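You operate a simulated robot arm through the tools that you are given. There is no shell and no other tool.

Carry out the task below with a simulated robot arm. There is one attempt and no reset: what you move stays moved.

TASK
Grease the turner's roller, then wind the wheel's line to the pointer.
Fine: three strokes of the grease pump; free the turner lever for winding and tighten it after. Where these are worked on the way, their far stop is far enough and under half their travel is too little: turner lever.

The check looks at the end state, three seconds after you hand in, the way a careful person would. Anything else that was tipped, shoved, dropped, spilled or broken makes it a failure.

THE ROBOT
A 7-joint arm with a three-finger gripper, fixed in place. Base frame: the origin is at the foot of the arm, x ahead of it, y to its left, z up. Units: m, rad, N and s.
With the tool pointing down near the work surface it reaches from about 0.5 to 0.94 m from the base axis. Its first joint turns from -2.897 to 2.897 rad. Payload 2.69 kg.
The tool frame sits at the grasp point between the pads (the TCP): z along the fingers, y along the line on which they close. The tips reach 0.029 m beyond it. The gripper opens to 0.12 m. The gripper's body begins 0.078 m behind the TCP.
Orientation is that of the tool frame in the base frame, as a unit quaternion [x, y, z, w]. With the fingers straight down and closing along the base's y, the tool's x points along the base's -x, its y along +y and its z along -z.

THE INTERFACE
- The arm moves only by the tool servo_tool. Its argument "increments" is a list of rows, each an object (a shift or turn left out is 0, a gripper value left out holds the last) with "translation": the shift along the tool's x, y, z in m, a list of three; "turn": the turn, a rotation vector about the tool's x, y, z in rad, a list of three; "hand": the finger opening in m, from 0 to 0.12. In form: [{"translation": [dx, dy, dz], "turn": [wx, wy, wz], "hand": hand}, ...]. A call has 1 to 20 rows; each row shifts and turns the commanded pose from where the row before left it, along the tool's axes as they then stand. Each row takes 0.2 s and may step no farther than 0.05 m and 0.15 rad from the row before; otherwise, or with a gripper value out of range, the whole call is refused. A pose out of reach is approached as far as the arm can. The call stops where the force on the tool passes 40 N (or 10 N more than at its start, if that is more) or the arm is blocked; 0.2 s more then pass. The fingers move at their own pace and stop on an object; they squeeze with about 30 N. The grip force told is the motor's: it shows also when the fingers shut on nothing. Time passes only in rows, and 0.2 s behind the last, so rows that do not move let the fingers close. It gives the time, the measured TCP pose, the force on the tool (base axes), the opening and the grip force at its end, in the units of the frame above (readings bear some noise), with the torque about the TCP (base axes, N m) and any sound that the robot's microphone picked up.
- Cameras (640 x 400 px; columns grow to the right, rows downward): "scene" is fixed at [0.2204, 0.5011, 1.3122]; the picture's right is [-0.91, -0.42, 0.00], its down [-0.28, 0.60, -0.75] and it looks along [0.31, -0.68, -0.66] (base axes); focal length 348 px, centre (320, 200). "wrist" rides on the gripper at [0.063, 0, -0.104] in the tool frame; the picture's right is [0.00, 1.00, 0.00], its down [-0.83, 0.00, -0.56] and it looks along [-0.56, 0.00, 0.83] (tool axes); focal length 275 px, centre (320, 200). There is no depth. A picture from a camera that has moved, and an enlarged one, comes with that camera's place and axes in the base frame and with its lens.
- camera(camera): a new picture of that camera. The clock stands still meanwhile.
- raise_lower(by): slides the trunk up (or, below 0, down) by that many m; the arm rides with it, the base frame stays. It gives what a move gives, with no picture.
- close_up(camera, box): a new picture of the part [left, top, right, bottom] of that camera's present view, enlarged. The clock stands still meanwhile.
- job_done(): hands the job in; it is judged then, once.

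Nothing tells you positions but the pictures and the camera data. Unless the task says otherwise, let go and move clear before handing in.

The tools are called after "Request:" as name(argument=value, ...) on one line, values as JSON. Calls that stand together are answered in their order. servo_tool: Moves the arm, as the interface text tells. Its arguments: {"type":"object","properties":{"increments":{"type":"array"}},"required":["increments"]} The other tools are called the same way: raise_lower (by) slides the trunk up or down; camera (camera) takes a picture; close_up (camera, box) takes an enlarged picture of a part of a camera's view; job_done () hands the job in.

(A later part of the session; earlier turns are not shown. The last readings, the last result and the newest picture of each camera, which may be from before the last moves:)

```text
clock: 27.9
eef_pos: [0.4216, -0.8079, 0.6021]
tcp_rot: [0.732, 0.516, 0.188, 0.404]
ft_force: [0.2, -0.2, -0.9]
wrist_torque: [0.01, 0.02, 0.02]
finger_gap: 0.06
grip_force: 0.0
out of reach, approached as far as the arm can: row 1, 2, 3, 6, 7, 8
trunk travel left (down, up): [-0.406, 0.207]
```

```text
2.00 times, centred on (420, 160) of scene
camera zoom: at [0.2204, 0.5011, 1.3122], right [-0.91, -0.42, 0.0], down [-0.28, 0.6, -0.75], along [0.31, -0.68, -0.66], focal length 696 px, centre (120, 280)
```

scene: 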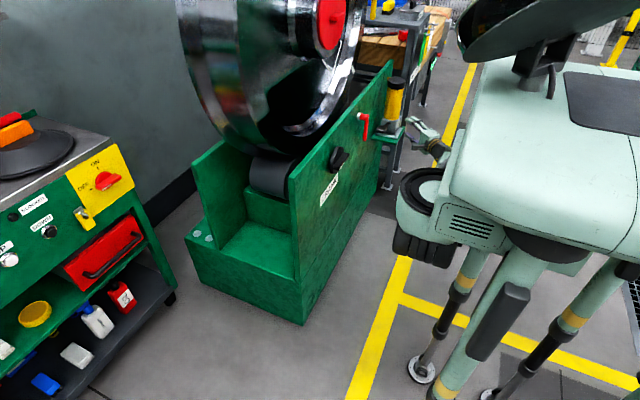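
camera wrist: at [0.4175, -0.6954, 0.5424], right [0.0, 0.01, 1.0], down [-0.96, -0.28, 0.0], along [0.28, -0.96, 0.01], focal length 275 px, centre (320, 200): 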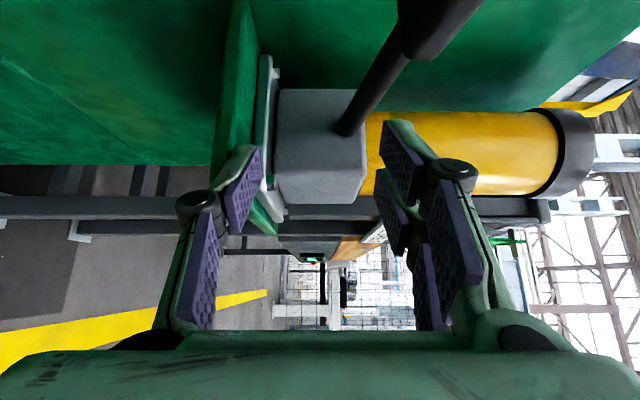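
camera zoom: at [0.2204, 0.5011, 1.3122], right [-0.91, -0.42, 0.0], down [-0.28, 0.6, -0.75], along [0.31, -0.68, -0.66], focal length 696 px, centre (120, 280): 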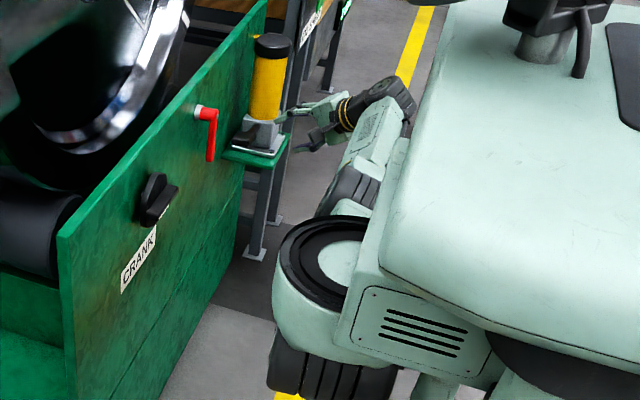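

The hand is up and away from the pump and still partway through reorienting. I'll finish turning the tool to point down, keeping clear of everything.

Request:
servo_tool(increments=[{"turn": [0.1253, 0.0455, -0.0453]}, {"turn": [0.1253, 0.0455, -0.0453]}, {"turn": [0.1253, 0.0455, -0.0453]}, {"turn": [0.1253, 0.0455, -0.0453]}, {"turn": [0.1253, 0.0455, -0.0453]}, {"turn": [0.1253, 0.0455, -0.0453]}, {"turn": [0.1253, 0.0455, -0.0453]}, {"translation": [0, 0, 0]}])

Request:
close_up(camera="scene", box=[340, 60, 500, 260])

Request:
camera(camera="wrist")

```text
clock: 29.7
eef_pos: [0.4024, -0.6996, 0.6018]
tcp_rot: [0.708, 0.707, 0.0, -0.002]
ft_force: [-0.3, -0.6, 1.0]
wrist_torque: [-0.01, 0.01, 0.01]
finger_gap: 0.0599
grip_force: 0.0
out of reach, approached as far as the arm can: row 1, 2, 3, 4, 5, 6, 7
trunk travel left (down, up): [-0.406, 0.207]
```

```text
2.00 times, centred on (420, 160) of scene
camera zoom: at [0.2204, 0.5011, 1.3122], right [-0.91, -0.42, 0.0], down [-0.28, 0.6, -0.75], along [0.31, -0.68, -0.66], focal length 696 px, centre (120, 280)
```

zoom: 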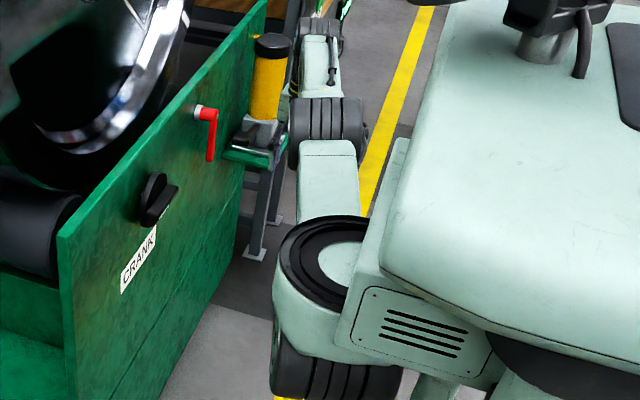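

```text
taken
camera wrist: at [0.4023, -0.6367, 0.7074], right [1.0, 0.0, 0.0], down [0.0, -0.83, 0.56], along [0.0, -0.56, -0.83], focal length 275 px, centre (320, 200)
```

wrist: 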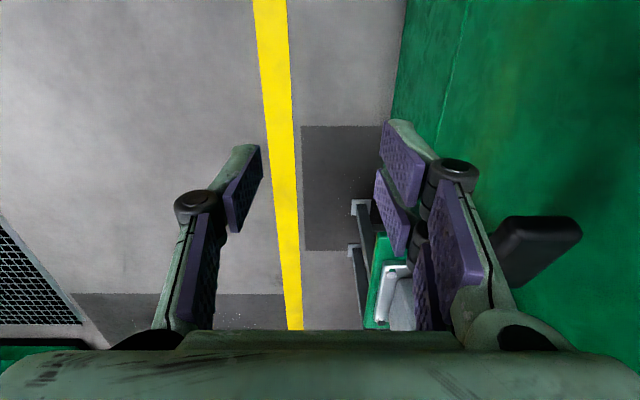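

The tool points straight down now at [0.402, -0.700, 0.602], in front of the handle with nothing touched. I'll try a small rise to test whether the arm is free in this posture.

Request:
servo_tool(increments=[{"translation": [0, 0, -0.04]}, {"translation": [0, 0, -0.04]}, {"translation": [0, 0, 0]}])

Request:
camera(camera="scene")

```text
clock: 30.5
eef_pos: [0.4018, -0.6954, 0.6852]
tcp_rot: [0.708, 0.707, 0.0, 0.0]
ft_force: [-0.2, 0.5, -0.5]
wrist_torque: [-0.01, -0.01, 0.01]
finger_gap: 0.0602
grip_force: 0.1
out of reach, approached as far as the arm can: row 2
trunk travel left (down, up): [-0.406, 0.207]
```

```text
taken
```

scene: 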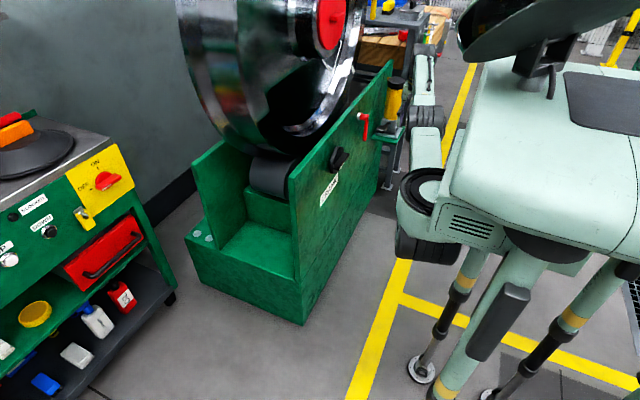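

The arm mostly moved freely. Now I'll lean the tool about 10° off the plate and creep to a point above the handle grip, checking reach on the way.

Request:
servo_tool(increments=[{"turn": [-0.0875, 0, 0], "hand": 0.065}, {"turn": [-0.0875, 0, 0]}, {"translation": [-0.02, 0.03, -0.02]}, {"translation": [-0.02, 0.03, 0]}, {"translation": [0, 0, 0]}])

Request:
camera(camera="wrist")

Request:
close_up(camera="scene", box=[340, 60, 500, 160])

```text
clock: 31.7
eef_pos: [0.4244, -0.6954, 0.7026]
tcp_rot: [0.705, 0.704, 0.062, 0.061]
ft_force: [1.0, -0.3, 0.9]
wrist_torque: [0.01, 0.03, 0.0]
finger_gap: 0.065
grip_force: 0.1
out of reach, approached as far as the arm can: row 3, 4
trunk travel left (down, up): [-0.406, 0.207]
```

```text
taken
camera wrist: at [0.407, -0.6328, 0.8045], right [0.98, 0.0, 0.17], down [-0.09, -0.83, 0.55], along [0.15, -0.56, -0.82], focal length 275 px, centre (320, 200)
```

wrist: 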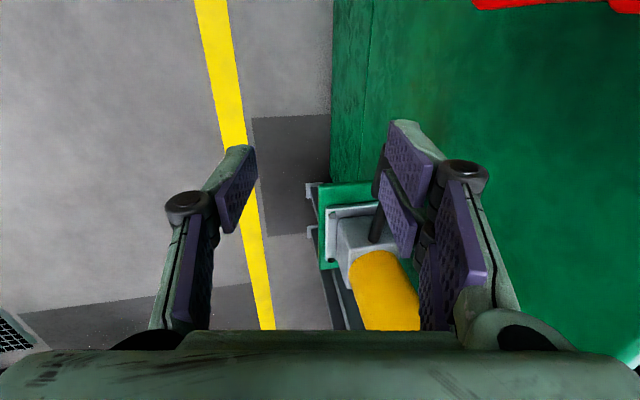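

```text
4.00 times, centred on (420, 110) of scene
camera zoom: at [0.2204, 0.5011, 1.3122], right [-0.91, -0.42, 0.0], down [-0.28, 0.6, -0.75], along [0.31, -0.68, -0.66], focal length 1393 px, centre (-80, 560)
```

zoom: 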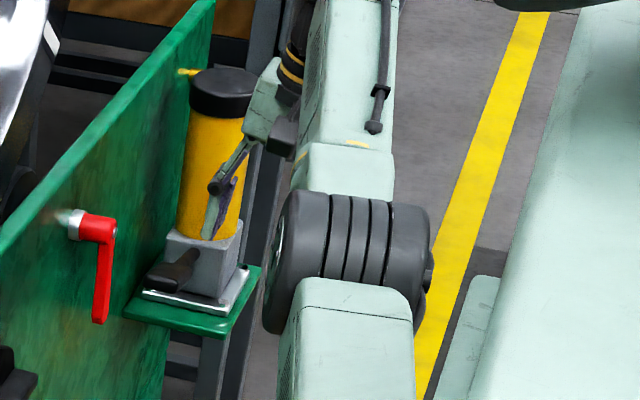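

The arm is barely advancing here, so some joint seems to be near its limit. I'll look at the arm's posture before choosing another one.

Request:
close_up(camera="scene", box=[360, 20, 560, 270])

Request:
close_up(camera="scene", box=[340, 200, 640, 400])

```text
1.60 times, centred on (460, 145) of scene
camera zoom: at [0.2204, 0.5011, 1.3122], right [-0.91, -0.42, 0.0], down [-0.28, 0.6, -0.75], along [0.31, -0.68, -0.66], focal length 557 px, centre (96, 288)
```

zoom: 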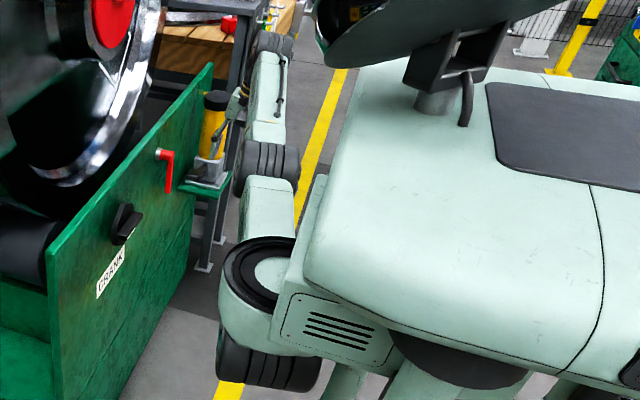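

```text
2.00 times, centred on (490, 300) of scene
camera zoom: at [0.2204, 0.5011, 1.3122], right [-0.91, -0.42, 0.0], down [-0.28, 0.6, -0.75], along [0.31, -0.68, -0.66], focal length 696 px, centre (-20, 0)
```

zoom: 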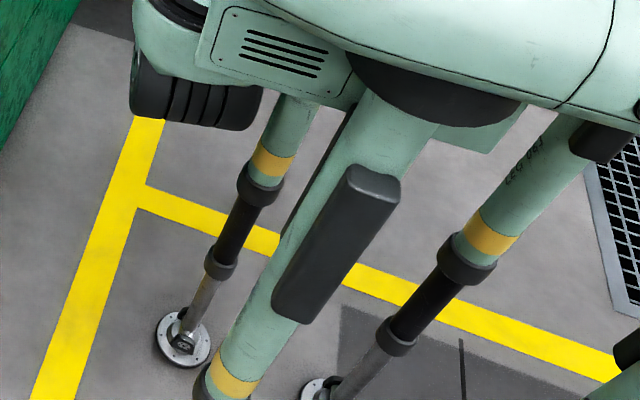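

The picture shows the arm nearly stretched straight toward -y from a shoulder near [0.25, 0], so a straight-down tool can't reach the handle. Leaning the tool outward, about 40° below horizontal toward the pump, brings the wrist closer to the shoulder. I'll tilt that way here, clear of the pump.

Request:
servo_tool(increments=[{"turn": [-0.0144, -0.1371, -0.0307]}, {"turn": [-0.0144, -0.1371, -0.0307]}, {"turn": [-0.0144, -0.1371, -0.0307]}, {"turn": [-0.0144, -0.1371, -0.0307]}, {"turn": [-0.0144, -0.1371, -0.0307]}, {"turn": [-0.0144, -0.1371, -0.0307]}, {"translation": [0, 0, 0]}])

Request:
camera(camera="wrist")

Request:
close_up(camera="scene", box=[340, 40, 500, 240])

```text
clock: 33.3
eef_pos: [0.4232, -0.6973, 0.6988]
tcp_rot: [0.601, 0.677, -0.202, 0.373]
ft_force: [-0.2, -0.1, 1.3]
wrist_torque: [-0.01, 0.03, -0.02]
finger_gap: 0.0654
grip_force: 0.0
trunk travel left (down, up): [-0.406, 0.207]
```

```text
taken
camera wrist: at [0.3968, -0.5803, 0.7183], right [0.97, 0.2, 0.17], down [-0.14, -0.15, 0.98], along [0.22, -0.97, -0.12], focal length 275 px, centre (320, 200)
```

wrist: 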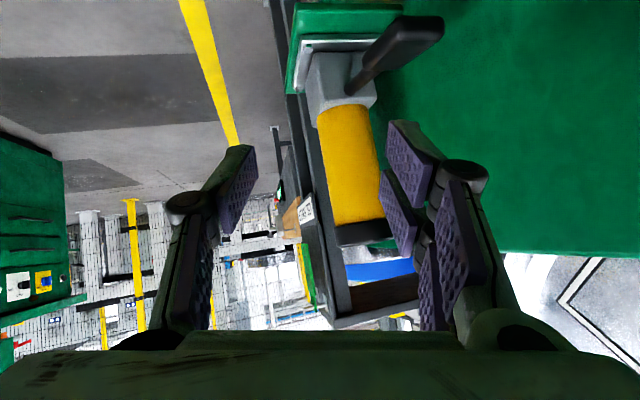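

```text
2.00 times, centred on (420, 140) of scene
camera zoom: at [0.2204, 0.5011, 1.3122], right [-0.91, -0.42, 0.0], down [-0.28, 0.6, -0.75], along [0.31, -0.68, -0.66], focal length 696 px, centre (120, 320)
```

zoom: 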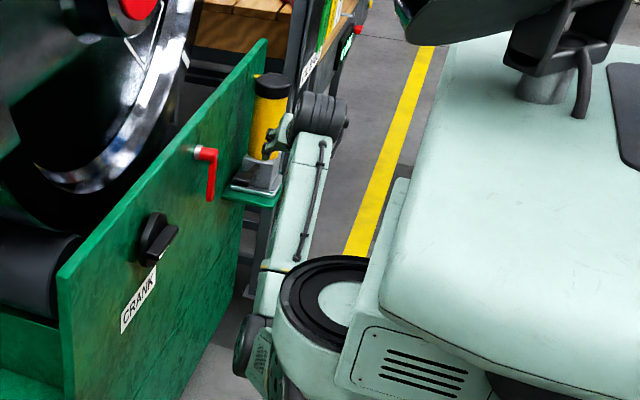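

This leaned pose is fully reachable and the wrist camera sees the whole handle. A side grip would bring the hand close to the red lever, so I'll roll the hand to put one finger above and one below the handle, coming in diagonally from the robot's side.

Request:
servo_tool(increments=[{"turn": [-0.0588, 0.0187, 0.1158]}, {"turn": [-0.0588, 0.0187, 0.1158]}, {"turn": [-0.0588, 0.0187, 0.1158]}, {"turn": [-0.0588, 0.0187, 0.1158]}, {"turn": [-0.0588, 0.0187, 0.1158]}, {"turn": [-0.0588, 0.0187, 0.1158]}, {"turn": [-0.0588, 0.0187, 0.1158]}, {"turn": [-0.0588, 0.0187, 0.1158]}, {"turn": [-0.0588, 0.0187, 0.1158]}, {"translation": [0, 0, 0]}])

Request:
camera(camera="wrist")

Request:
close_up(camera="scene", box=[340, 40, 500, 240])

```text
clock: 35.5
eef_pos: [0.425, -0.6977, 0.6985]
tcp_rot: [0.755, 0.347, 0.233, 0.505]
ft_force: [0.0, -0.1, 0.7]
wrist_torque: [0.01, 0.03, -0.01]
finger_gap: 0.065
grip_force: 0.1
trunk travel left (down, up): [-0.406, 0.207]
```

```text
taken
camera wrist: at [0.3932, -0.5872, 0.7376], right [0.29, -0.25, 0.92], down [-0.93, -0.3, 0.21], along [0.22, -0.92, -0.32], focal length 275 px, centre (320, 200)
```

wrist: 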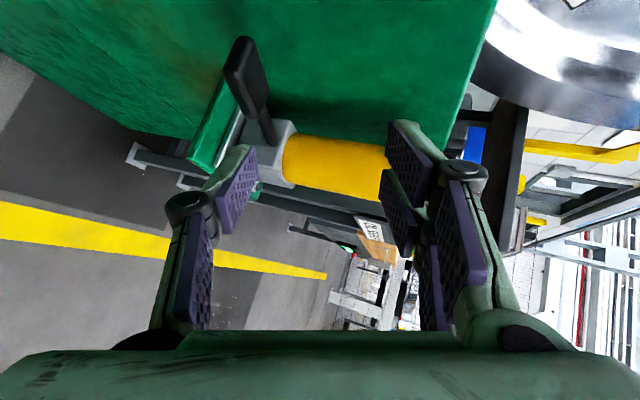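

```text
2.00 times, centred on (420, 140) of scene
camera zoom: at [0.2204, 0.5011, 1.3122], right [-0.91, -0.42, 0.0], down [-0.28, 0.6, -0.75], along [0.31, -0.68, -0.66], focal length 696 px, centre (120, 320)
```

zoom: 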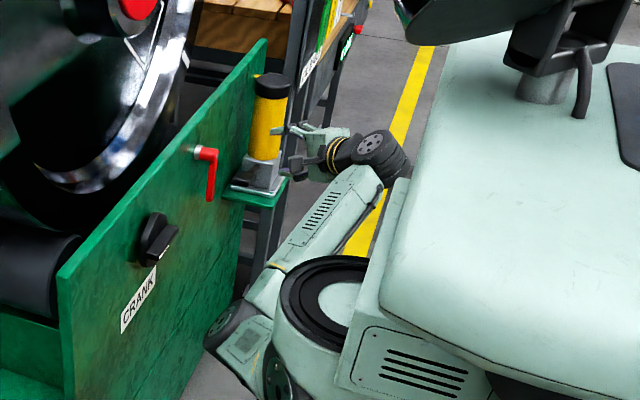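

The straddling pose is reachable, and from this view the grip runs from about y -0.71 to -0.79 at z 0.606 to 0.577, centred near [0.518, -0.753, 0.588]. I'll move to a point 9 cm short of it along the tool axis and check alignment.

Request:
servo_tool(increments=[{"translation": [0.0094, -0.0309, 0.0254]}, {"translation": [0.0094, -0.0309, 0.0254]}, {"translation": [0, 0, 0]}])

Request:
camera(camera="wrist")

Request:
close_up(camera="scene", box=[340, 40, 500, 240])

```text
clock: 36.3
eef_pos: [0.4539, -0.6978, 0.6203]
tcp_rot: [0.755, 0.347, 0.232, 0.505]
ft_force: [0.0, 0.1, 0.4]
wrist_torque: [0.0, 0.0, 0.03]
finger_gap: 0.0647
grip_force: 0.0
trunk travel left (down, up): [-0.406, 0.207]
```

```text
taken
camera wrist: at [0.4226, -0.588, 0.6605], right [0.29, -0.25, 0.92], down [-0.93, -0.3, 0.22], along [0.22, -0.92, -0.32], focal length 275 px, centre (320, 200)
```

wrist: 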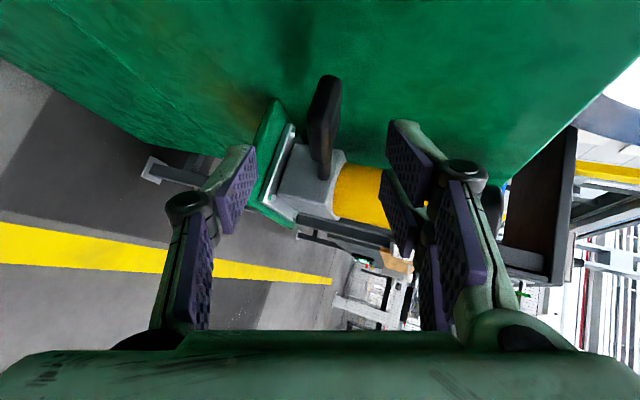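

```text
2.00 times, centred on (420, 140) of scene
camera zoom: at [0.2204, 0.5011, 1.3122], right [-0.91, -0.42, 0.0], down [-0.28, 0.6, -0.75], along [0.31, -0.68, -0.66], focal length 696 px, centre (120, 320)
```

zoom: 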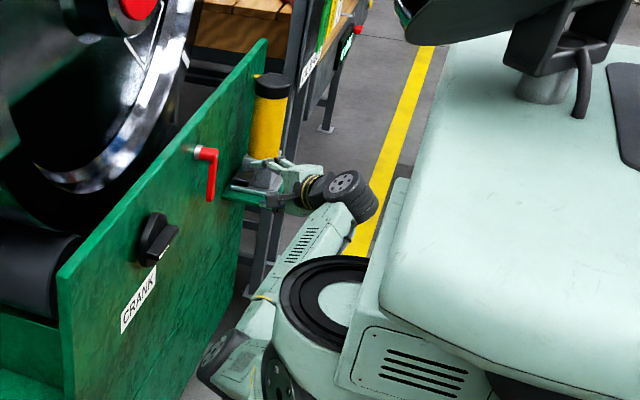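

The grip sits centred between the two fingers in view. I'll advance straight along the tool axis so the fingers pass above and below it.

Request:
servo_tool(increments=[{"translation": [0, 0, 0.03]}, {"translation": [0, 0, 0.03]}, {"translation": [0, 0, 0.025]}, {"translation": [0, 0, 0]}])

Request:
camera(camera="wrist")

Request:
close_up(camera="scene", box=[350, 70, 460, 180])

```text
clock: 37.3
eef_pos: [0.5163, -0.7504, 0.5912]
tcp_rot: [0.756, 0.347, 0.232, 0.505]
ft_force: [0.0, -0.4, 0.8]
wrist_torque: [-0.02, 0.02, 0.02]
finger_gap: 0.0647
grip_force: 0.1
trunk travel left (down, up): [-0.406, 0.207]
```

```text
taken
camera wrist: at [0.4842, -0.6396, 0.631], right [0.29, -0.25, 0.92], down [-0.93, -0.3, 0.22], along [0.22, -0.92, -0.32], focal length 275 px, centre (320, 200)
```

wrist: 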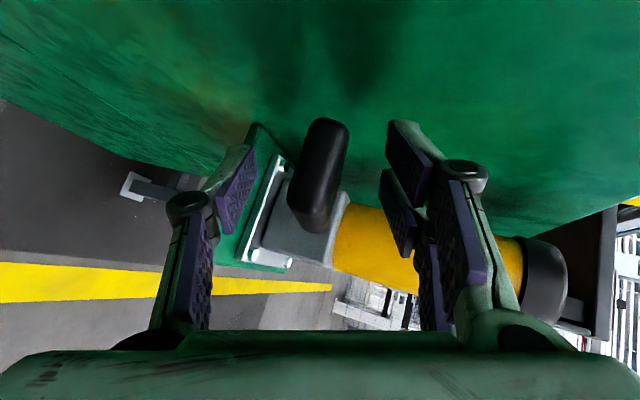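

```text
3.64 times, centred on (405, 125) of scene
camera zoom: at [0.2204, 0.5011, 1.3122], right [-0.91, -0.42, 0.0], down [-0.28, 0.6, -0.75], along [0.31, -0.68, -0.66], focal length 1266 px, centre (11, 473)
```

zoom: 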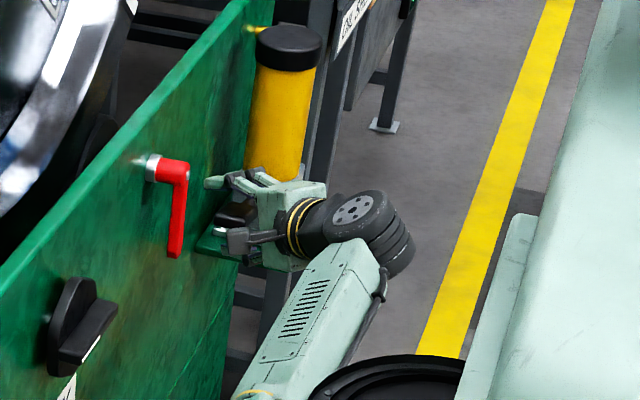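

The grip lies between the pads now, well centred and untouched. I'll close the fingers to a loose 3 cm gap around it.

Request:
servo_tool(increments=[{"hand": 0.032}, {"translation": [0, 0, 0]}, {"translation": [0, 0, 0]}])

Request:
camera(camera="wrist")

```text
clock: 38.1
eef_pos: [0.5165, -0.7512, 0.5903]
tcp_rot: [0.755, 0.348, 0.232, 0.505]
ft_force: [0.6, 0.6, 0.2]
wrist_torque: [0.02, -0.01, -0.02]
finger_gap: 0.032
grip_force: 0.0
trunk travel left (down, up): [-0.406, 0.207]
```

```text
taken
camera wrist: at [0.4841, -0.6394, 0.6312], right [0.29, -0.25, 0.92], down [-0.93, -0.3, 0.22], along [0.22, -0.92, -0.32], focal length 275 px, centre (320, 200)
```

wrist: 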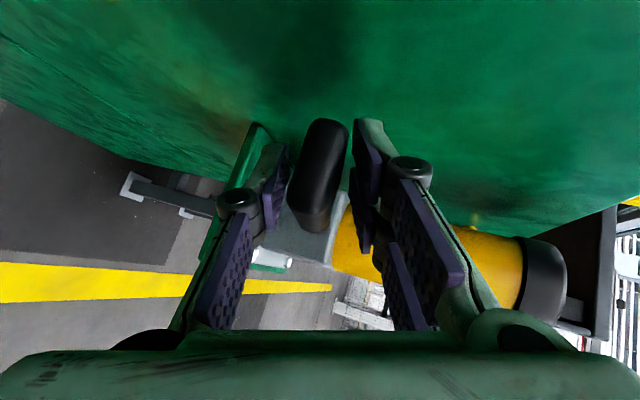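

The pads straddle the grip with a little slack. I'll widen the gap slightly so the handle can tilt as it swings, then press down a few centimetres and watch the force and the handle.

Request:
servo_tool(increments=[{"hand": 0.045}, {"translation": [0, -0.0185, 0.0076]}, {"translation": [0, -0.0185, 0.0076]}, {"translation": [0, -0.0139, 0.0057]}, {"translation": [0, 0, 0]}])

Request:
camera(camera="wrist")

```text
clock: 39.3
eef_pos: [0.5142, -0.7518, 0.541]
tcp_rot: [0.753, 0.347, 0.233, 0.509]
ft_force: [0.8, 8.3, 22.5]
wrist_torque: [-0.92, -0.36, 0.39]
finger_gap: 0.0595
grip_force: 10.7
trunk travel left (down, up): [-0.406, 0.207]
```

```text
taken
camera wrist: at [0.4817, -0.6398, 0.5798], right [0.29, -0.24, 0.93], down [-0.93, -0.3, 0.21], along [0.22, -0.92, -0.31], focal length 275 px, centre (320, 200)
```

wrist: 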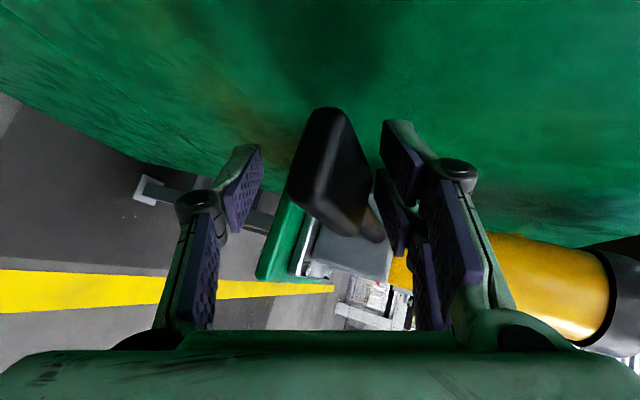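

The handle has swung from about +20° to roughly level, with about 22 N of resistance, and the upper finger is being pushed open. I'll squeeze the grip firmly and continue down to find the bottom of the stroke.

Request:
servo_tool(increments=[{"hand": 0.0}, {"translation": [0, 0, 0]}, {"translation": [0, 0, 0]}, {"translation": [0, -0.0139, 0.0057]}, {"translation": [0, 0, 0]}])

Request:
camera(camera="wrist")

```text
clock: 40.1
eef_pos: [0.5163, -0.7536, 0.5557]
tcp_rot: [0.746, 0.345, 0.234, 0.518]
ft_force: [-3.4, 12.1, 23.2]
wrist_torque: [-1.99, -1.07, 0.66]
finger_gap: 0.0373
grip_force: 29.7
trunk travel left (down, up): [-0.406, 0.207]
stopped in row 3: the force on the tool passed its limit at 42 N (the readings are from after the stop); the commanded pose is now the measured one
```

```text
taken
camera wrist: at [0.484, -0.642, 0.5913], right [0.28, -0.22, 0.94], down [-0.93, -0.29, 0.21], along [0.23, -0.93, -0.29], focal length 275 px, centre (320, 200)
```

wrist: 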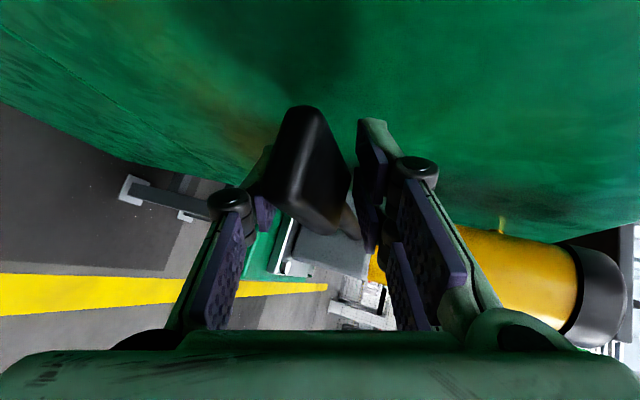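

The handle is about level now and pushing further trips the force limit, so this is either the bottom stop or a strong spring. I'll open the fingers to see whether the handle springs back.

Request:
servo_tool(increments=[{"hand": 0.075}, {"translation": [0, 0, 0]}, {"translation": [0, 0, 0]}])

Request:
camera(camera="wrist")

```text
clock: 40.9
eef_pos: [0.5149, -0.7535, 0.5447]
tcp_rot: [0.751, 0.345, 0.233, 0.513]
ft_force: [-2.7, -1.5, 7.5]
wrist_torque: [-0.16, -0.19, -0.11]
finger_gap: 0.0796
grip_force: 3.5
trunk travel left (down, up): [-0.406, 0.207]
```

```text
taken
camera wrist: at [0.4833, -0.6417, 0.5836], right [0.28, -0.23, 0.93], down [-0.93, -0.29, 0.21], along [0.22, -0.93, -0.3], focal length 275 px, centre (320, 200)
```

wrist: 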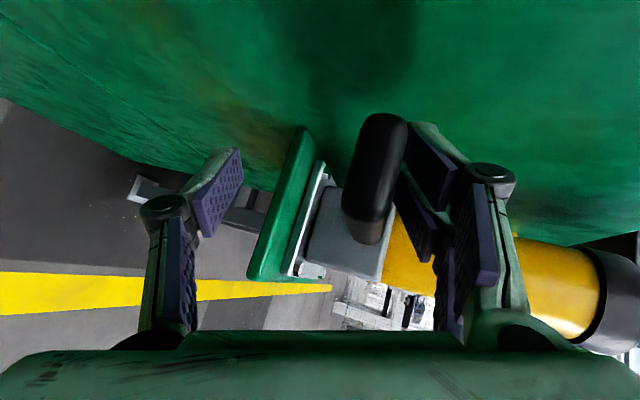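

The handle springs back up by itself, so a stroke is press-and-release, and no sound has been reported for that partial press. I'll retreat, close the fingers, and press from above near the grip's outer end, where less force is needed.

Request:
servo_tool(increments=[{"translation": [0, 0.0139, -0.0057], "hand": 0.1}, {"translation": [0, 0, 0]}, {"translation": [0, 0, -0.04]}, {"translation": [0, 0, -0.045]}, {"translation": [0, 0, 0]}])

Request:
camera(camera="wrist")

Request:
close_up(camera="scene", box=[350, 70, 460, 180])

```text
clock: 42.1
eef_pos: [0.4557, -0.701, 0.591]
tcp_rot: [0.751, 0.345, 0.234, 0.512]
ft_force: [-0.4, -0.3, -0.5]
wrist_torque: [0.01, 0.0, 0.0]
finger_gap: 0.1
grip_force: 0.1
trunk travel left (down, up): [-0.406, 0.207]
```

```text
taken
camera wrist: at [0.4228, -0.5902, 0.6295], right [0.28, -0.23, 0.93], down [-0.93, -0.29, 0.21], along [0.22, -0.93, -0.3], focal length 275 px, centre (320, 200)
```

wrist: 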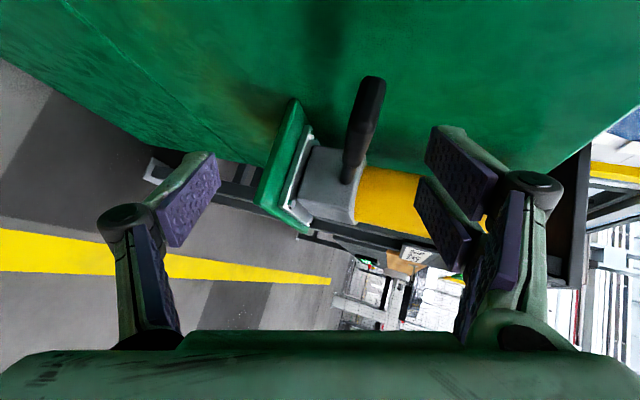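

```text
3.64 times, centred on (405, 125) of scene
camera zoom: at [0.2204, 0.5011, 1.3122], right [-0.91, -0.42, 0.0], down [-0.28, 0.6, -0.75], along [0.31, -0.68, -0.66], focal length 1266 px, centre (11, 473)
```

zoom: 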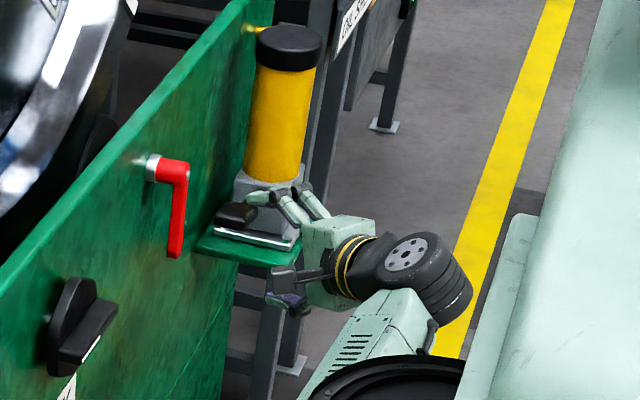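

The handle is back at its rest angle, with its pivot near y≈-0.85, z≈0.557. I'll rise, close the fingers, and move the closed tips above the outer part of the grip.

Request:
servo_tool(increments=[{"translation": [0, 0.0277, -0.0114], "hand": 0.0}, {"translation": [0, 0.0277, -0.0114]}, {"translation": [0, 0, 0]}, {"translation": [0, 0, 0]}, {"translation": [0, 0, 0]}, {"translation": [0, 0, 0]}, {"translation": [0.013, 0.0071, 0.0251]}, {"translation": [0.013, 0.0071, 0.0251]}, {"translation": [0, 0, 0]}])

Request:
camera(camera="wrist")

Request:
close_up(camera="scene", box=[350, 70, 460, 180])

```text
clock: 44.1
eef_pos: [0.5123, -0.7153, 0.6468]
tcp_rot: [0.751, 0.345, 0.233, 0.512]
ft_force: [0.1, -0.3, -0.4]
wrist_torque: [0.03, 0.01, -0.02]
finger_gap: 0.0
grip_force: 28.2
trunk travel left (down, up): [-0.406, 0.207]
```

```text
taken
camera wrist: at [0.4801, -0.6041, 0.6856], right [0.28, -0.23, 0.93], down [-0.93, -0.29, 0.21], along [0.22, -0.93, -0.3], focal length 275 px, centre (320, 200)
```

wrist: 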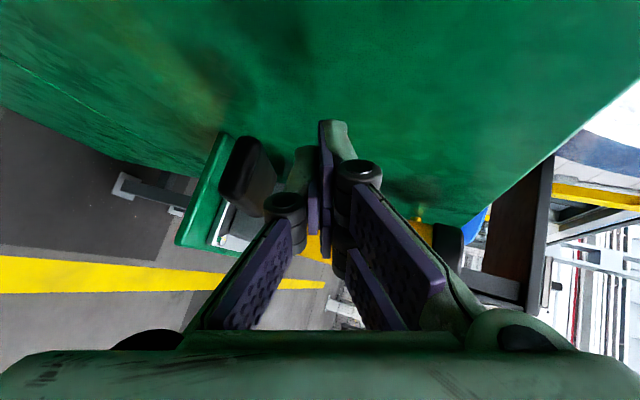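

```text
3.64 times, centred on (405, 125) of scene
camera zoom: at [0.2204, 0.5011, 1.3122], right [-0.91, -0.42, 0.0], down [-0.28, 0.6, -0.75], along [0.31, -0.68, -0.66], focal length 1266 px, centre (11, 473)
```

zoom: 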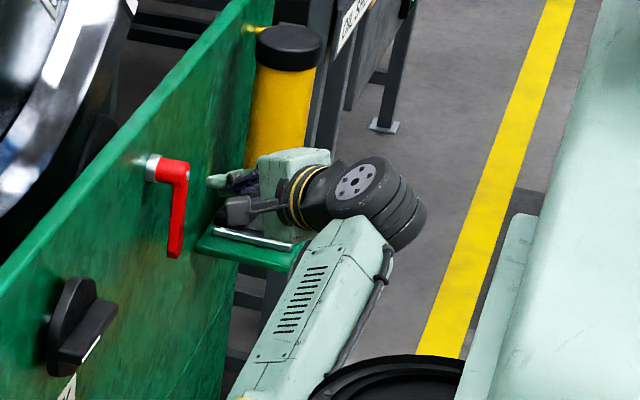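

The closed tips are just above the outer end of the grip. I'll press straight down in small steps, watching force and listening for any sound.

Request:
servo_tool(increments=[{"translation": [0, -0.0185, 0.0076]}, {"translation": [0, -0.0185, 0.0076]}, {"translation": [0, -0.0185, 0.0076]}, {"translation": [0, 0, 0]}])

Request:
camera(camera="wrist")

```text
clock: 45.1
eef_pos: [0.5118, -0.7162, 0.5886]
tcp_rot: [0.75, 0.346, 0.235, 0.513]
ft_force: [1.5, 1.2, 5.1]
wrist_torque: [-0.02, -0.1, 0.05]
finger_gap: 0.0001
grip_force: 28.8
trunk travel left (down, up): [-0.406, 0.207]
```

```text
taken
camera wrist: at [0.4804, -0.6052, 0.6265], right [0.28, -0.23, 0.93], down [-0.93, -0.29, 0.21], along [0.22, -0.93, -0.3], focal length 275 px, centre (320, 200)
```

wrist: 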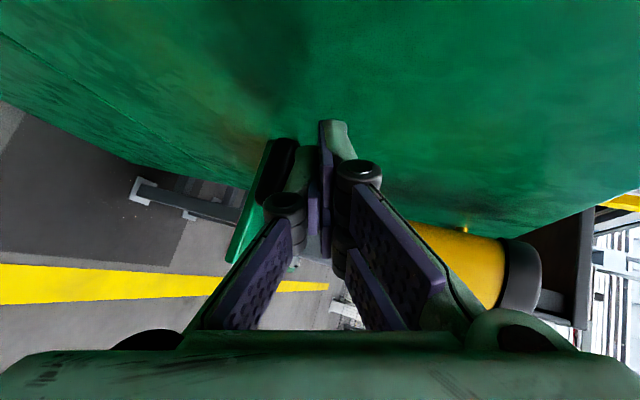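

Contact is light at about 5 N. I'll keep pressing down.

Request:
servo_tool(increments=[{"translation": [0, -0.0139, 0.0057]}, {"translation": [0, -0.0139, 0.0057]}, {"translation": [0, 0, 0]}])

Request:
camera(camera="wrist")

```text
clock: 45.8
eef_pos: [0.5136, -0.7186, 0.5717]
tcp_rot: [0.744, 0.344, 0.235, 0.522]
ft_force: [1.9, -4.7, 10.8]
wrist_torque: [-0.29, -0.1, 0.02]
finger_gap: 0.0
grip_force: 28.8
trunk travel left (down, up): [-0.406, 0.207]
stopped in row 3: the force on the tool passed its limit at 44 N (the readings are from after the stop); the commanded pose is now the measured one
```

```text
taken
camera wrist: at [0.4806, -0.6059, 0.6076], right [0.27, -0.22, 0.94], down [-0.94, -0.29, 0.2], along [0.23, -0.93, -0.28], focal length 275 px, centre (320, 200)
```

wrist: 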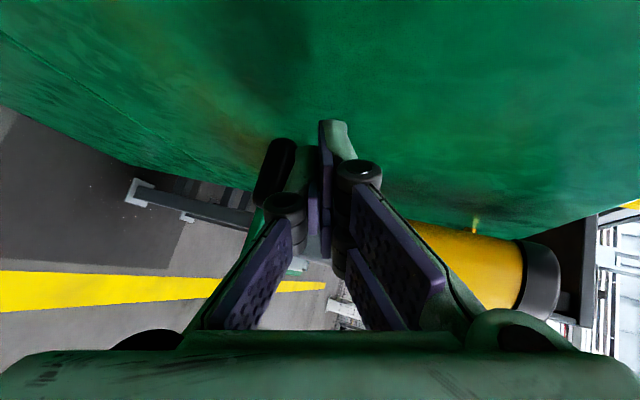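

The force spiked to 44 N, which looks like a hard stop at the bottom, with only about 10 N of spring load before it. I'll look closely at the handle's angle while it is held down.

Request:
close_up(camera="wrist", box=[180, 100, 420, 250])

Request:
close_up(camera="scene", box=[350, 90, 430, 140])

```text
2.67 times, centred on (300, 175) of wrist
camera zoom: at [0.4806, -0.6059, 0.6076], right [0.27, -0.22, 0.94], down [-0.94, -0.29, 0.2], along [0.23, -0.93, -0.28], focal length 734 px, centre (373, 267)
```

zoom: 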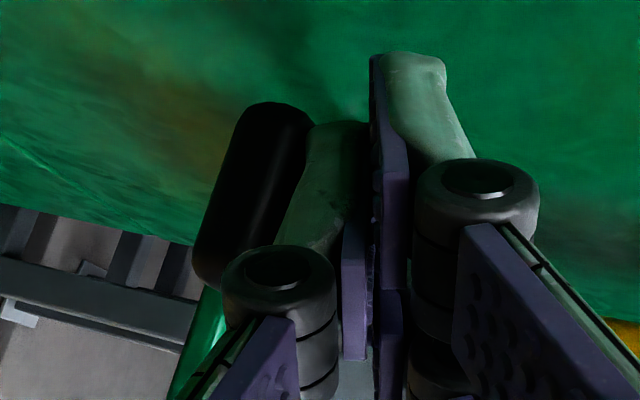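

```text
8.00 times, centred on (390, 115) of scene
camera zoom: at [0.2204, 0.5011, 1.3122], right [-0.91, -0.42, 0.0], down [-0.28, 0.6, -0.75], along [0.31, -0.68, -0.66], focal length 2785 px, centre (-240, 880)
```

zoom: 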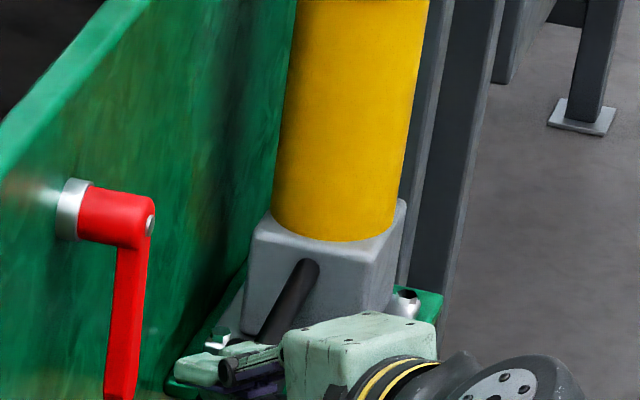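

The rod is about level when pressed, much like in the first straddled press, so that first press probably reached the bottom too. I'll release now, then look for any visible sign of grease that tells how many strokes have counted.

Request:
servo_tool(increments=[{"translation": [0, 0.0277, -0.0114]}, {"translation": [0, 0.0277, -0.0114]}, {"translation": [0, 0.0185, -0.0076]}, {"translation": [0, 0, 0]}])

Request:
camera(camera="wrist")

Request:
close_up(camera="scene", box=[350, 70, 430, 140])

Request:
close_up(camera="scene", box=[200, 100, 360, 200])

```text
clock: 46.8
eef_pos: [0.5079, -0.7158, 0.6454]
tcp_rot: [0.747, 0.344, 0.234, 0.519]
ft_force: [0.2, -0.1, 0.6]
wrist_torque: [0.03, -0.03, -0.01]
finger_gap: 0.0
grip_force: 28.5
trunk travel left (down, up): [-0.406, 0.207]
```

```text
taken
camera wrist: at [0.4763, -0.6034, 0.6817], right [0.28, -0.22, 0.94], down [-0.93, -0.29, 0.21], along [0.23, -0.93, -0.29], focal length 275 px, centre (320, 200)
```

wrist: 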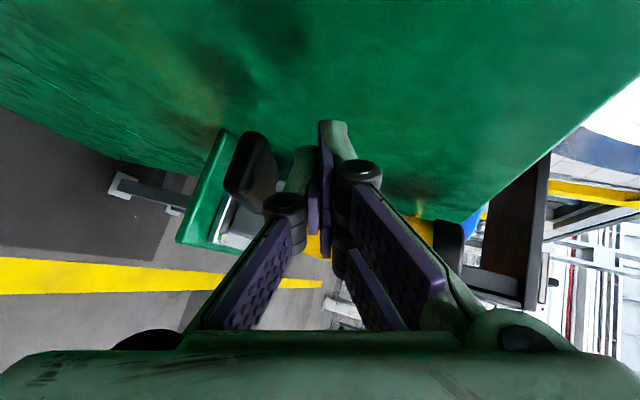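

```text
5.71 times, centred on (390, 105) of scene
camera zoom: at [0.2204, 0.5011, 1.3122], right [-0.91, -0.42, 0.0], down [-0.28, 0.6, -0.75], along [0.31, -0.68, -0.66], focal length 1990 px, centre (-80, 743)
```

zoom: 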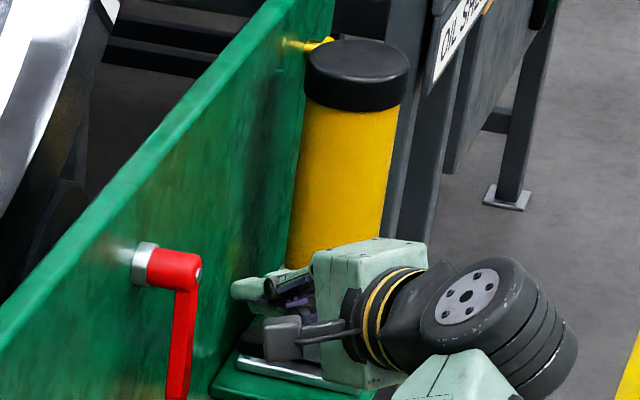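

```text
4.00 times, centred on (280, 150) of scene
camera zoom: at [0.2204, 0.5011, 1.3122], right [-0.91, -0.42, 0.0], down [-0.28, 0.6, -0.75], along [0.31, -0.68, -0.66], focal length 1393 px, centre (480, 400)
```

zoom: 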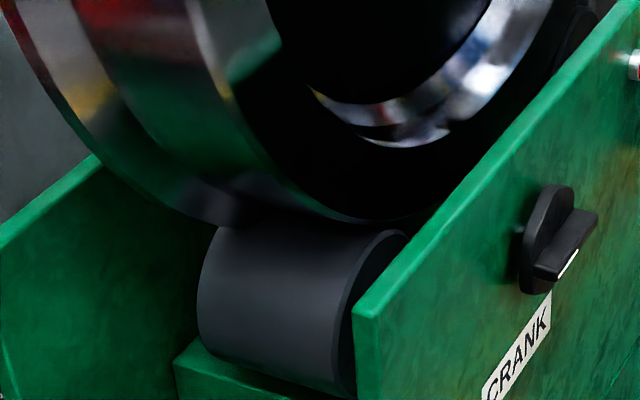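

The handle has returned to rest again. Near the brass fitting beside the pump there may be a new yellow bead, so I'll compare that spot with the earlier picture.

Request:
close_up(camera="scene", box=[340, 40, 420, 90])

Request:
close_up(camera="scene", box=[376, 66, 408, 86])

Request:
close_up(camera="wrist", box=[380, 170, 500, 280])

```text
8.00 times, centred on (380, 65) of scene
camera zoom: at [0.2204, 0.5011, 1.3122], right [-0.91, -0.42, 0.0], down [-0.28, 0.6, -0.75], along [0.31, -0.68, -0.66], focal length 2785 px, centre (-160, 1280)
```

zoom: 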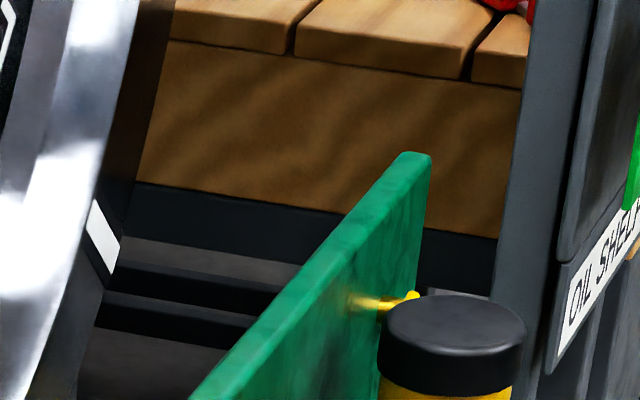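

```text
16.00 times, centred on (392, 76) of scene
camera zoom: at [0.2204, 0.5011, 1.3122], right [-0.91, -0.42, 0.0], down [-0.28, 0.6, -0.75], along [0.31, -0.68, -0.66], focal length 5571 px, centre (-832, 2184)
```

zoom: 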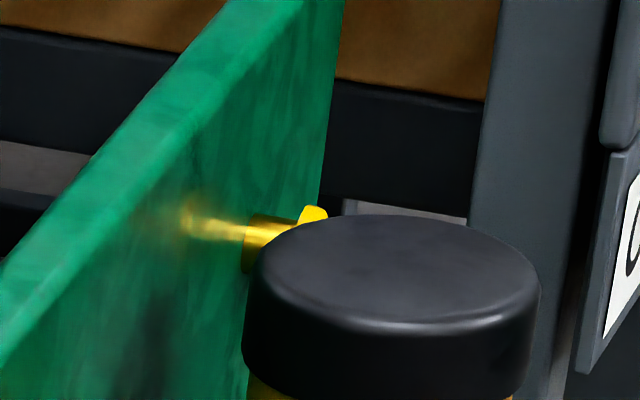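

```text
3.64 times, centred on (440, 225) of wrist
camera zoom: at [0.4763, -0.6034, 0.6817], right [0.28, -0.22, 0.94], down [-0.93, -0.29, 0.21], along [0.23, -0.93, -0.29], focal length 1001 px, centre (-116, 109)
```

zoom: 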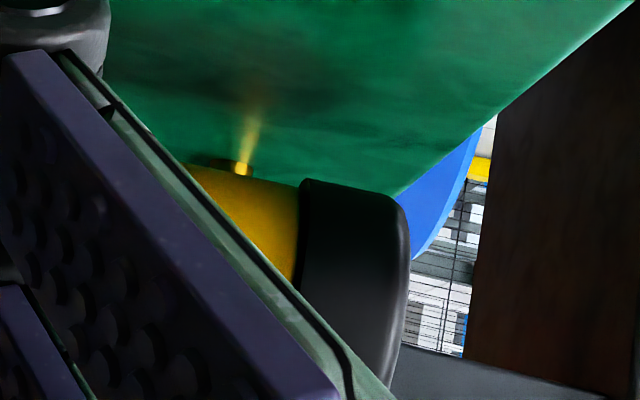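

Yes, a small yellow part now shows above the cap at the brass fitting that was not visible at the start, so it may be an indicator that moves with strokes. I'll raise the hand and look over the pump at it.

Request:
servo_tool(increments=[{"translation": [0, 0.037, -0.0152]}, {"translation": [0, 0.037, -0.0152]}, {"translation": [0, 0.037, -0.0152]}, {"translation": [0, 0, 0]}])

Request:
camera(camera="wrist")

```text
clock: 47.8
eef_pos: [0.5065, -0.712, 0.7676]
tcp_rot: [0.747, 0.345, 0.234, 0.519]
ft_force: [0.2, 0.4, 0.2]
wrist_torque: [-0.02, 0.03, -0.03]
finger_gap: 0.0002
grip_force: 28.7
trunk travel left (down, up): [-0.406, 0.207]
```

```text
taken
camera wrist: at [0.4755, -0.5995, 0.804], right [0.28, -0.22, 0.94], down [-0.93, -0.29, 0.21], along [0.23, -0.93, -0.29], focal length 275 px, centre (320, 200)
```

wrist: 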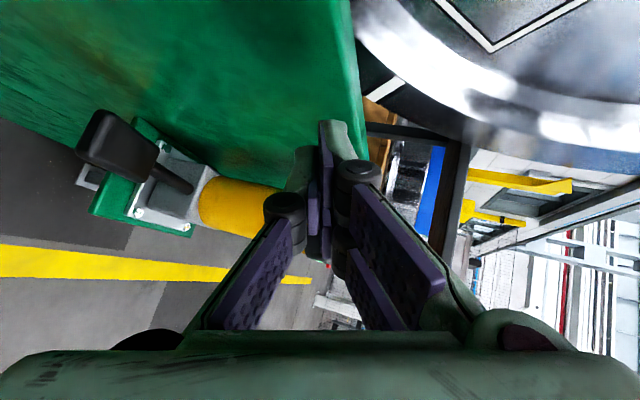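

The fitting should lie right behind the closed fingers. I'll open the hand to see it through the gap.

Request:
servo_tool(increments=[{"hand": 0.12}, {"translation": [0, 0, 0]}, {"translation": [0, 0, 0]}, {"translation": [0, 0, 0]}, {"translation": [0, 0, 0]}, {"translation": [0, 0, 0]}, {"translation": [0, 0, 0]}])

Request:
camera(camera="wrist")

Request:
close_up(camera="wrist", box=[240, 120, 400, 240])

```text
clock: 49.4
eef_pos: [0.5084, -0.7112, 0.7665]
tcp_rot: [0.747, 0.345, 0.235, 0.518]
ft_force: [1.1, 0.5, -0.2]
wrist_torque: [0.01, 0.03, 0.0]
finger_gap: 0.1187
grip_force: 0.1
trunk travel left (down, up): [-0.406, 0.207]
```

```text
taken
camera wrist: at [0.4755, -0.5996, 0.8036], right [0.27, -0.22, 0.94], down [-0.93, -0.29, 0.21], along [0.23, -0.93, -0.29], focal length 275 px, centre (320, 200)
```

wrist: 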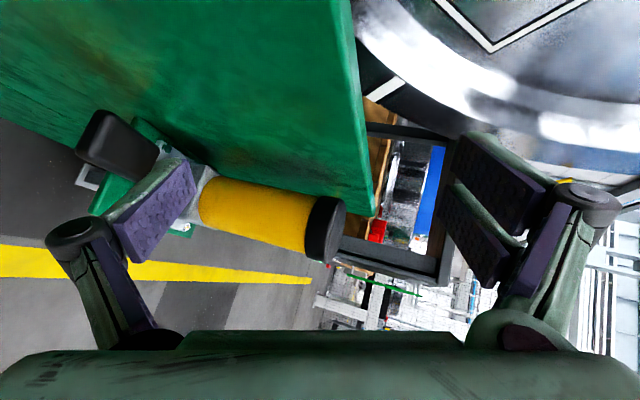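

```text
3.33 times, centred on (320, 180) of wrist
camera zoom: at [0.4755, -0.5996, 0.8036], right [0.27, -0.22, 0.94], down [-0.93, -0.29, 0.21], along [0.23, -0.93, -0.29], focal length 918 px, centre (320, 267)
```

zoom: 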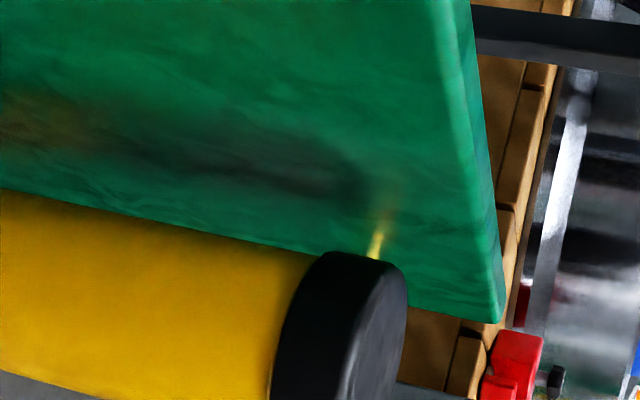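

The cap still hides the fitting. I'll go higher to see over it.

Request:
servo_tool(increments=[{"translation": [-0.01, 0.037, -0.0152]}, {"translation": [-0.01, 0.037, -0.0152]}, {"translation": [-0.01, 0.037, -0.0152]}, {"translation": [-0.01, 0.037, -0.0152]}, {"translation": [-0.01, 0.037, -0.0152]}, {"translation": [0, 0, 0]}])

Request:
camera(camera="wrist")

Request:
close_up(camera="wrist", box=[140, 100, 300, 200])

```text
clock: 50.8
eef_pos: [0.474, -0.747, 0.9662]
tcp_rot: [0.747, 0.344, 0.234, 0.518]
ft_force: [0.3, 0.6, -0.9]
wrist_torque: [0.03, 0.03, 0.02]
finger_gap: 0.1201
grip_force: 0.0
trunk travel left (down, up): [-0.406, 0.207]
```

```text
taken
camera wrist: at [0.4405, -0.6346, 1.0032], right [0.27, -0.22, 0.94], down [-0.93, -0.29, 0.21], along [0.23, -0.93, -0.29], focal length 275 px, centre (320, 200)
```

wrist: 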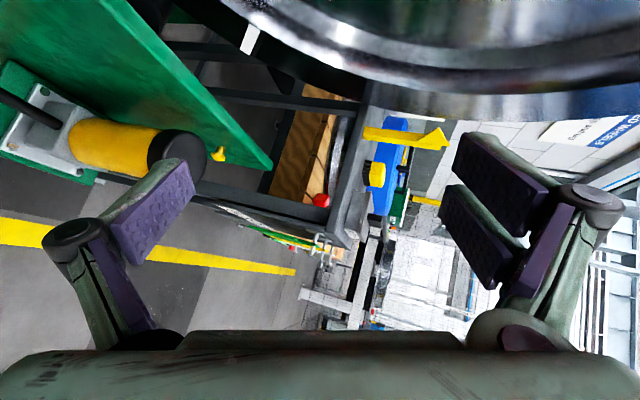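

```text
4.00 times, centred on (220, 150) of wrist
camera zoom: at [0.4405, -0.6346, 1.0032], right [0.27, -0.22, 0.94], down [-0.93, -0.29, 0.21], along [0.23, -0.93, -0.29], focal length 1101 px, centre (720, 400)
```

zoom: 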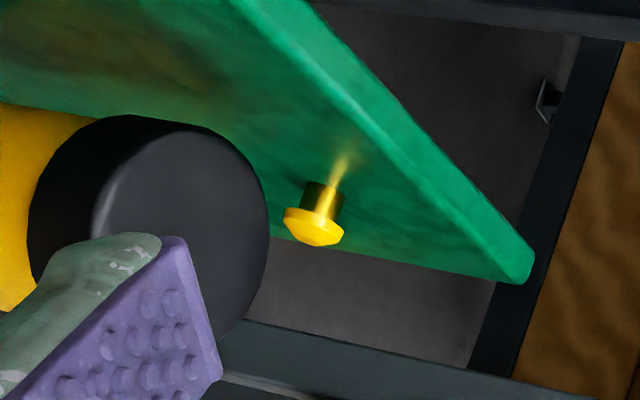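

A yellow bead of grease sits on the brass outlet that was bare at the start, so strokes are counting. I'll zoom in to record its size so that the next stroke tells how many have counted.

Request:
close_up(camera="wrist", box=[200, 136, 240, 161])

Request:
close_up(camera="scene", box=[380, 72, 396, 82])

```text
16.00 times, centred on (220, 148) of wrist
camera zoom: at [0.4405, -0.6346, 1.0032], right [0.27, -0.22, 0.94], down [-0.93, -0.29, 0.21], along [0.23, -0.93, -0.29], focal length 4404 px, centre (1920, 1024)
```

zoom: 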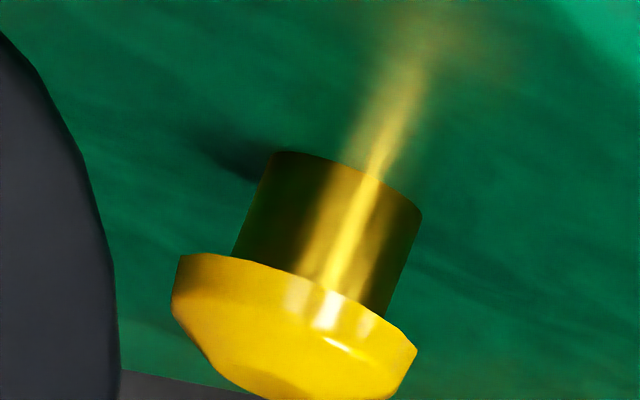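

```text
16.00 times, centred on (388, 77) of scene
camera zoom: at [0.2204, 0.5011, 1.3122], right [-0.91, -0.42, 0.0], down [-0.28, 0.6, -0.75], along [0.31, -0.68, -0.66], focal length 5571 px, centre (-768, 2168)
```

zoom: 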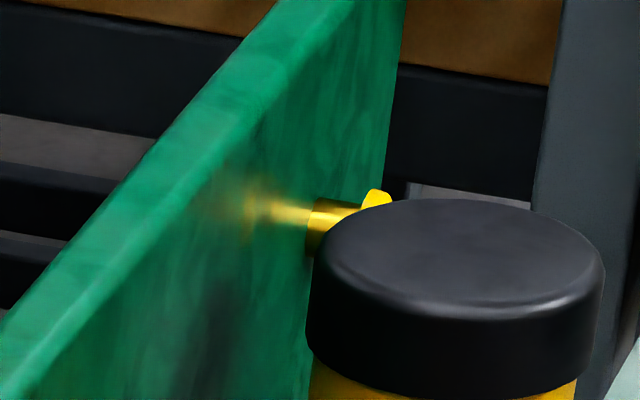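

The bead's width is about 245 px and the brass about 165 px at this zoom, which is my baseline. I'll return above the grip with closed fingers for another full press.

Request:
servo_tool(increments=[{"translation": [0.01, -0.037, 0.0152], "hand": 0.0}, {"translation": [0.01, -0.037, 0.0152]}, {"translation": [0.01, -0.037, 0.0152]}, {"translation": [0.01, -0.037, 0.0152]}, {"translation": [0.01, -0.037, 0.0152]}, {"translation": [0, 0, 0]}, {"translation": [0, 0, 0]}, {"translation": [0, -0.037, 0.0152]}, {"translation": [0, -0.037, 0.0152]}, {"translation": [0, -0.037, 0.0152]}, {"translation": [0, 0, 0]}])

Request:
camera(camera="wrist")

```text
clock: 53.2
eef_pos: [0.5156, -0.7167, 0.6455]
tcp_rot: [0.747, 0.345, 0.235, 0.518]
ft_force: [-0.3, -0.4, 0.5]
wrist_torque: [-0.02, 0.01, 0.04]
finger_gap: 0.0001
grip_force: 28.6
trunk travel left (down, up): [-0.406, 0.207]
```

```text
taken
camera wrist: at [0.483, -0.6042, 0.6817], right [0.27, -0.22, 0.94], down [-0.93, -0.29, 0.21], along [0.23, -0.93, -0.29], focal length 275 px, centre (320, 200)
```

wrist: 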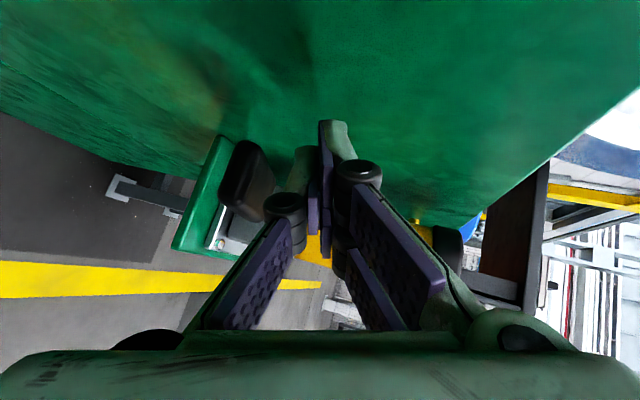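

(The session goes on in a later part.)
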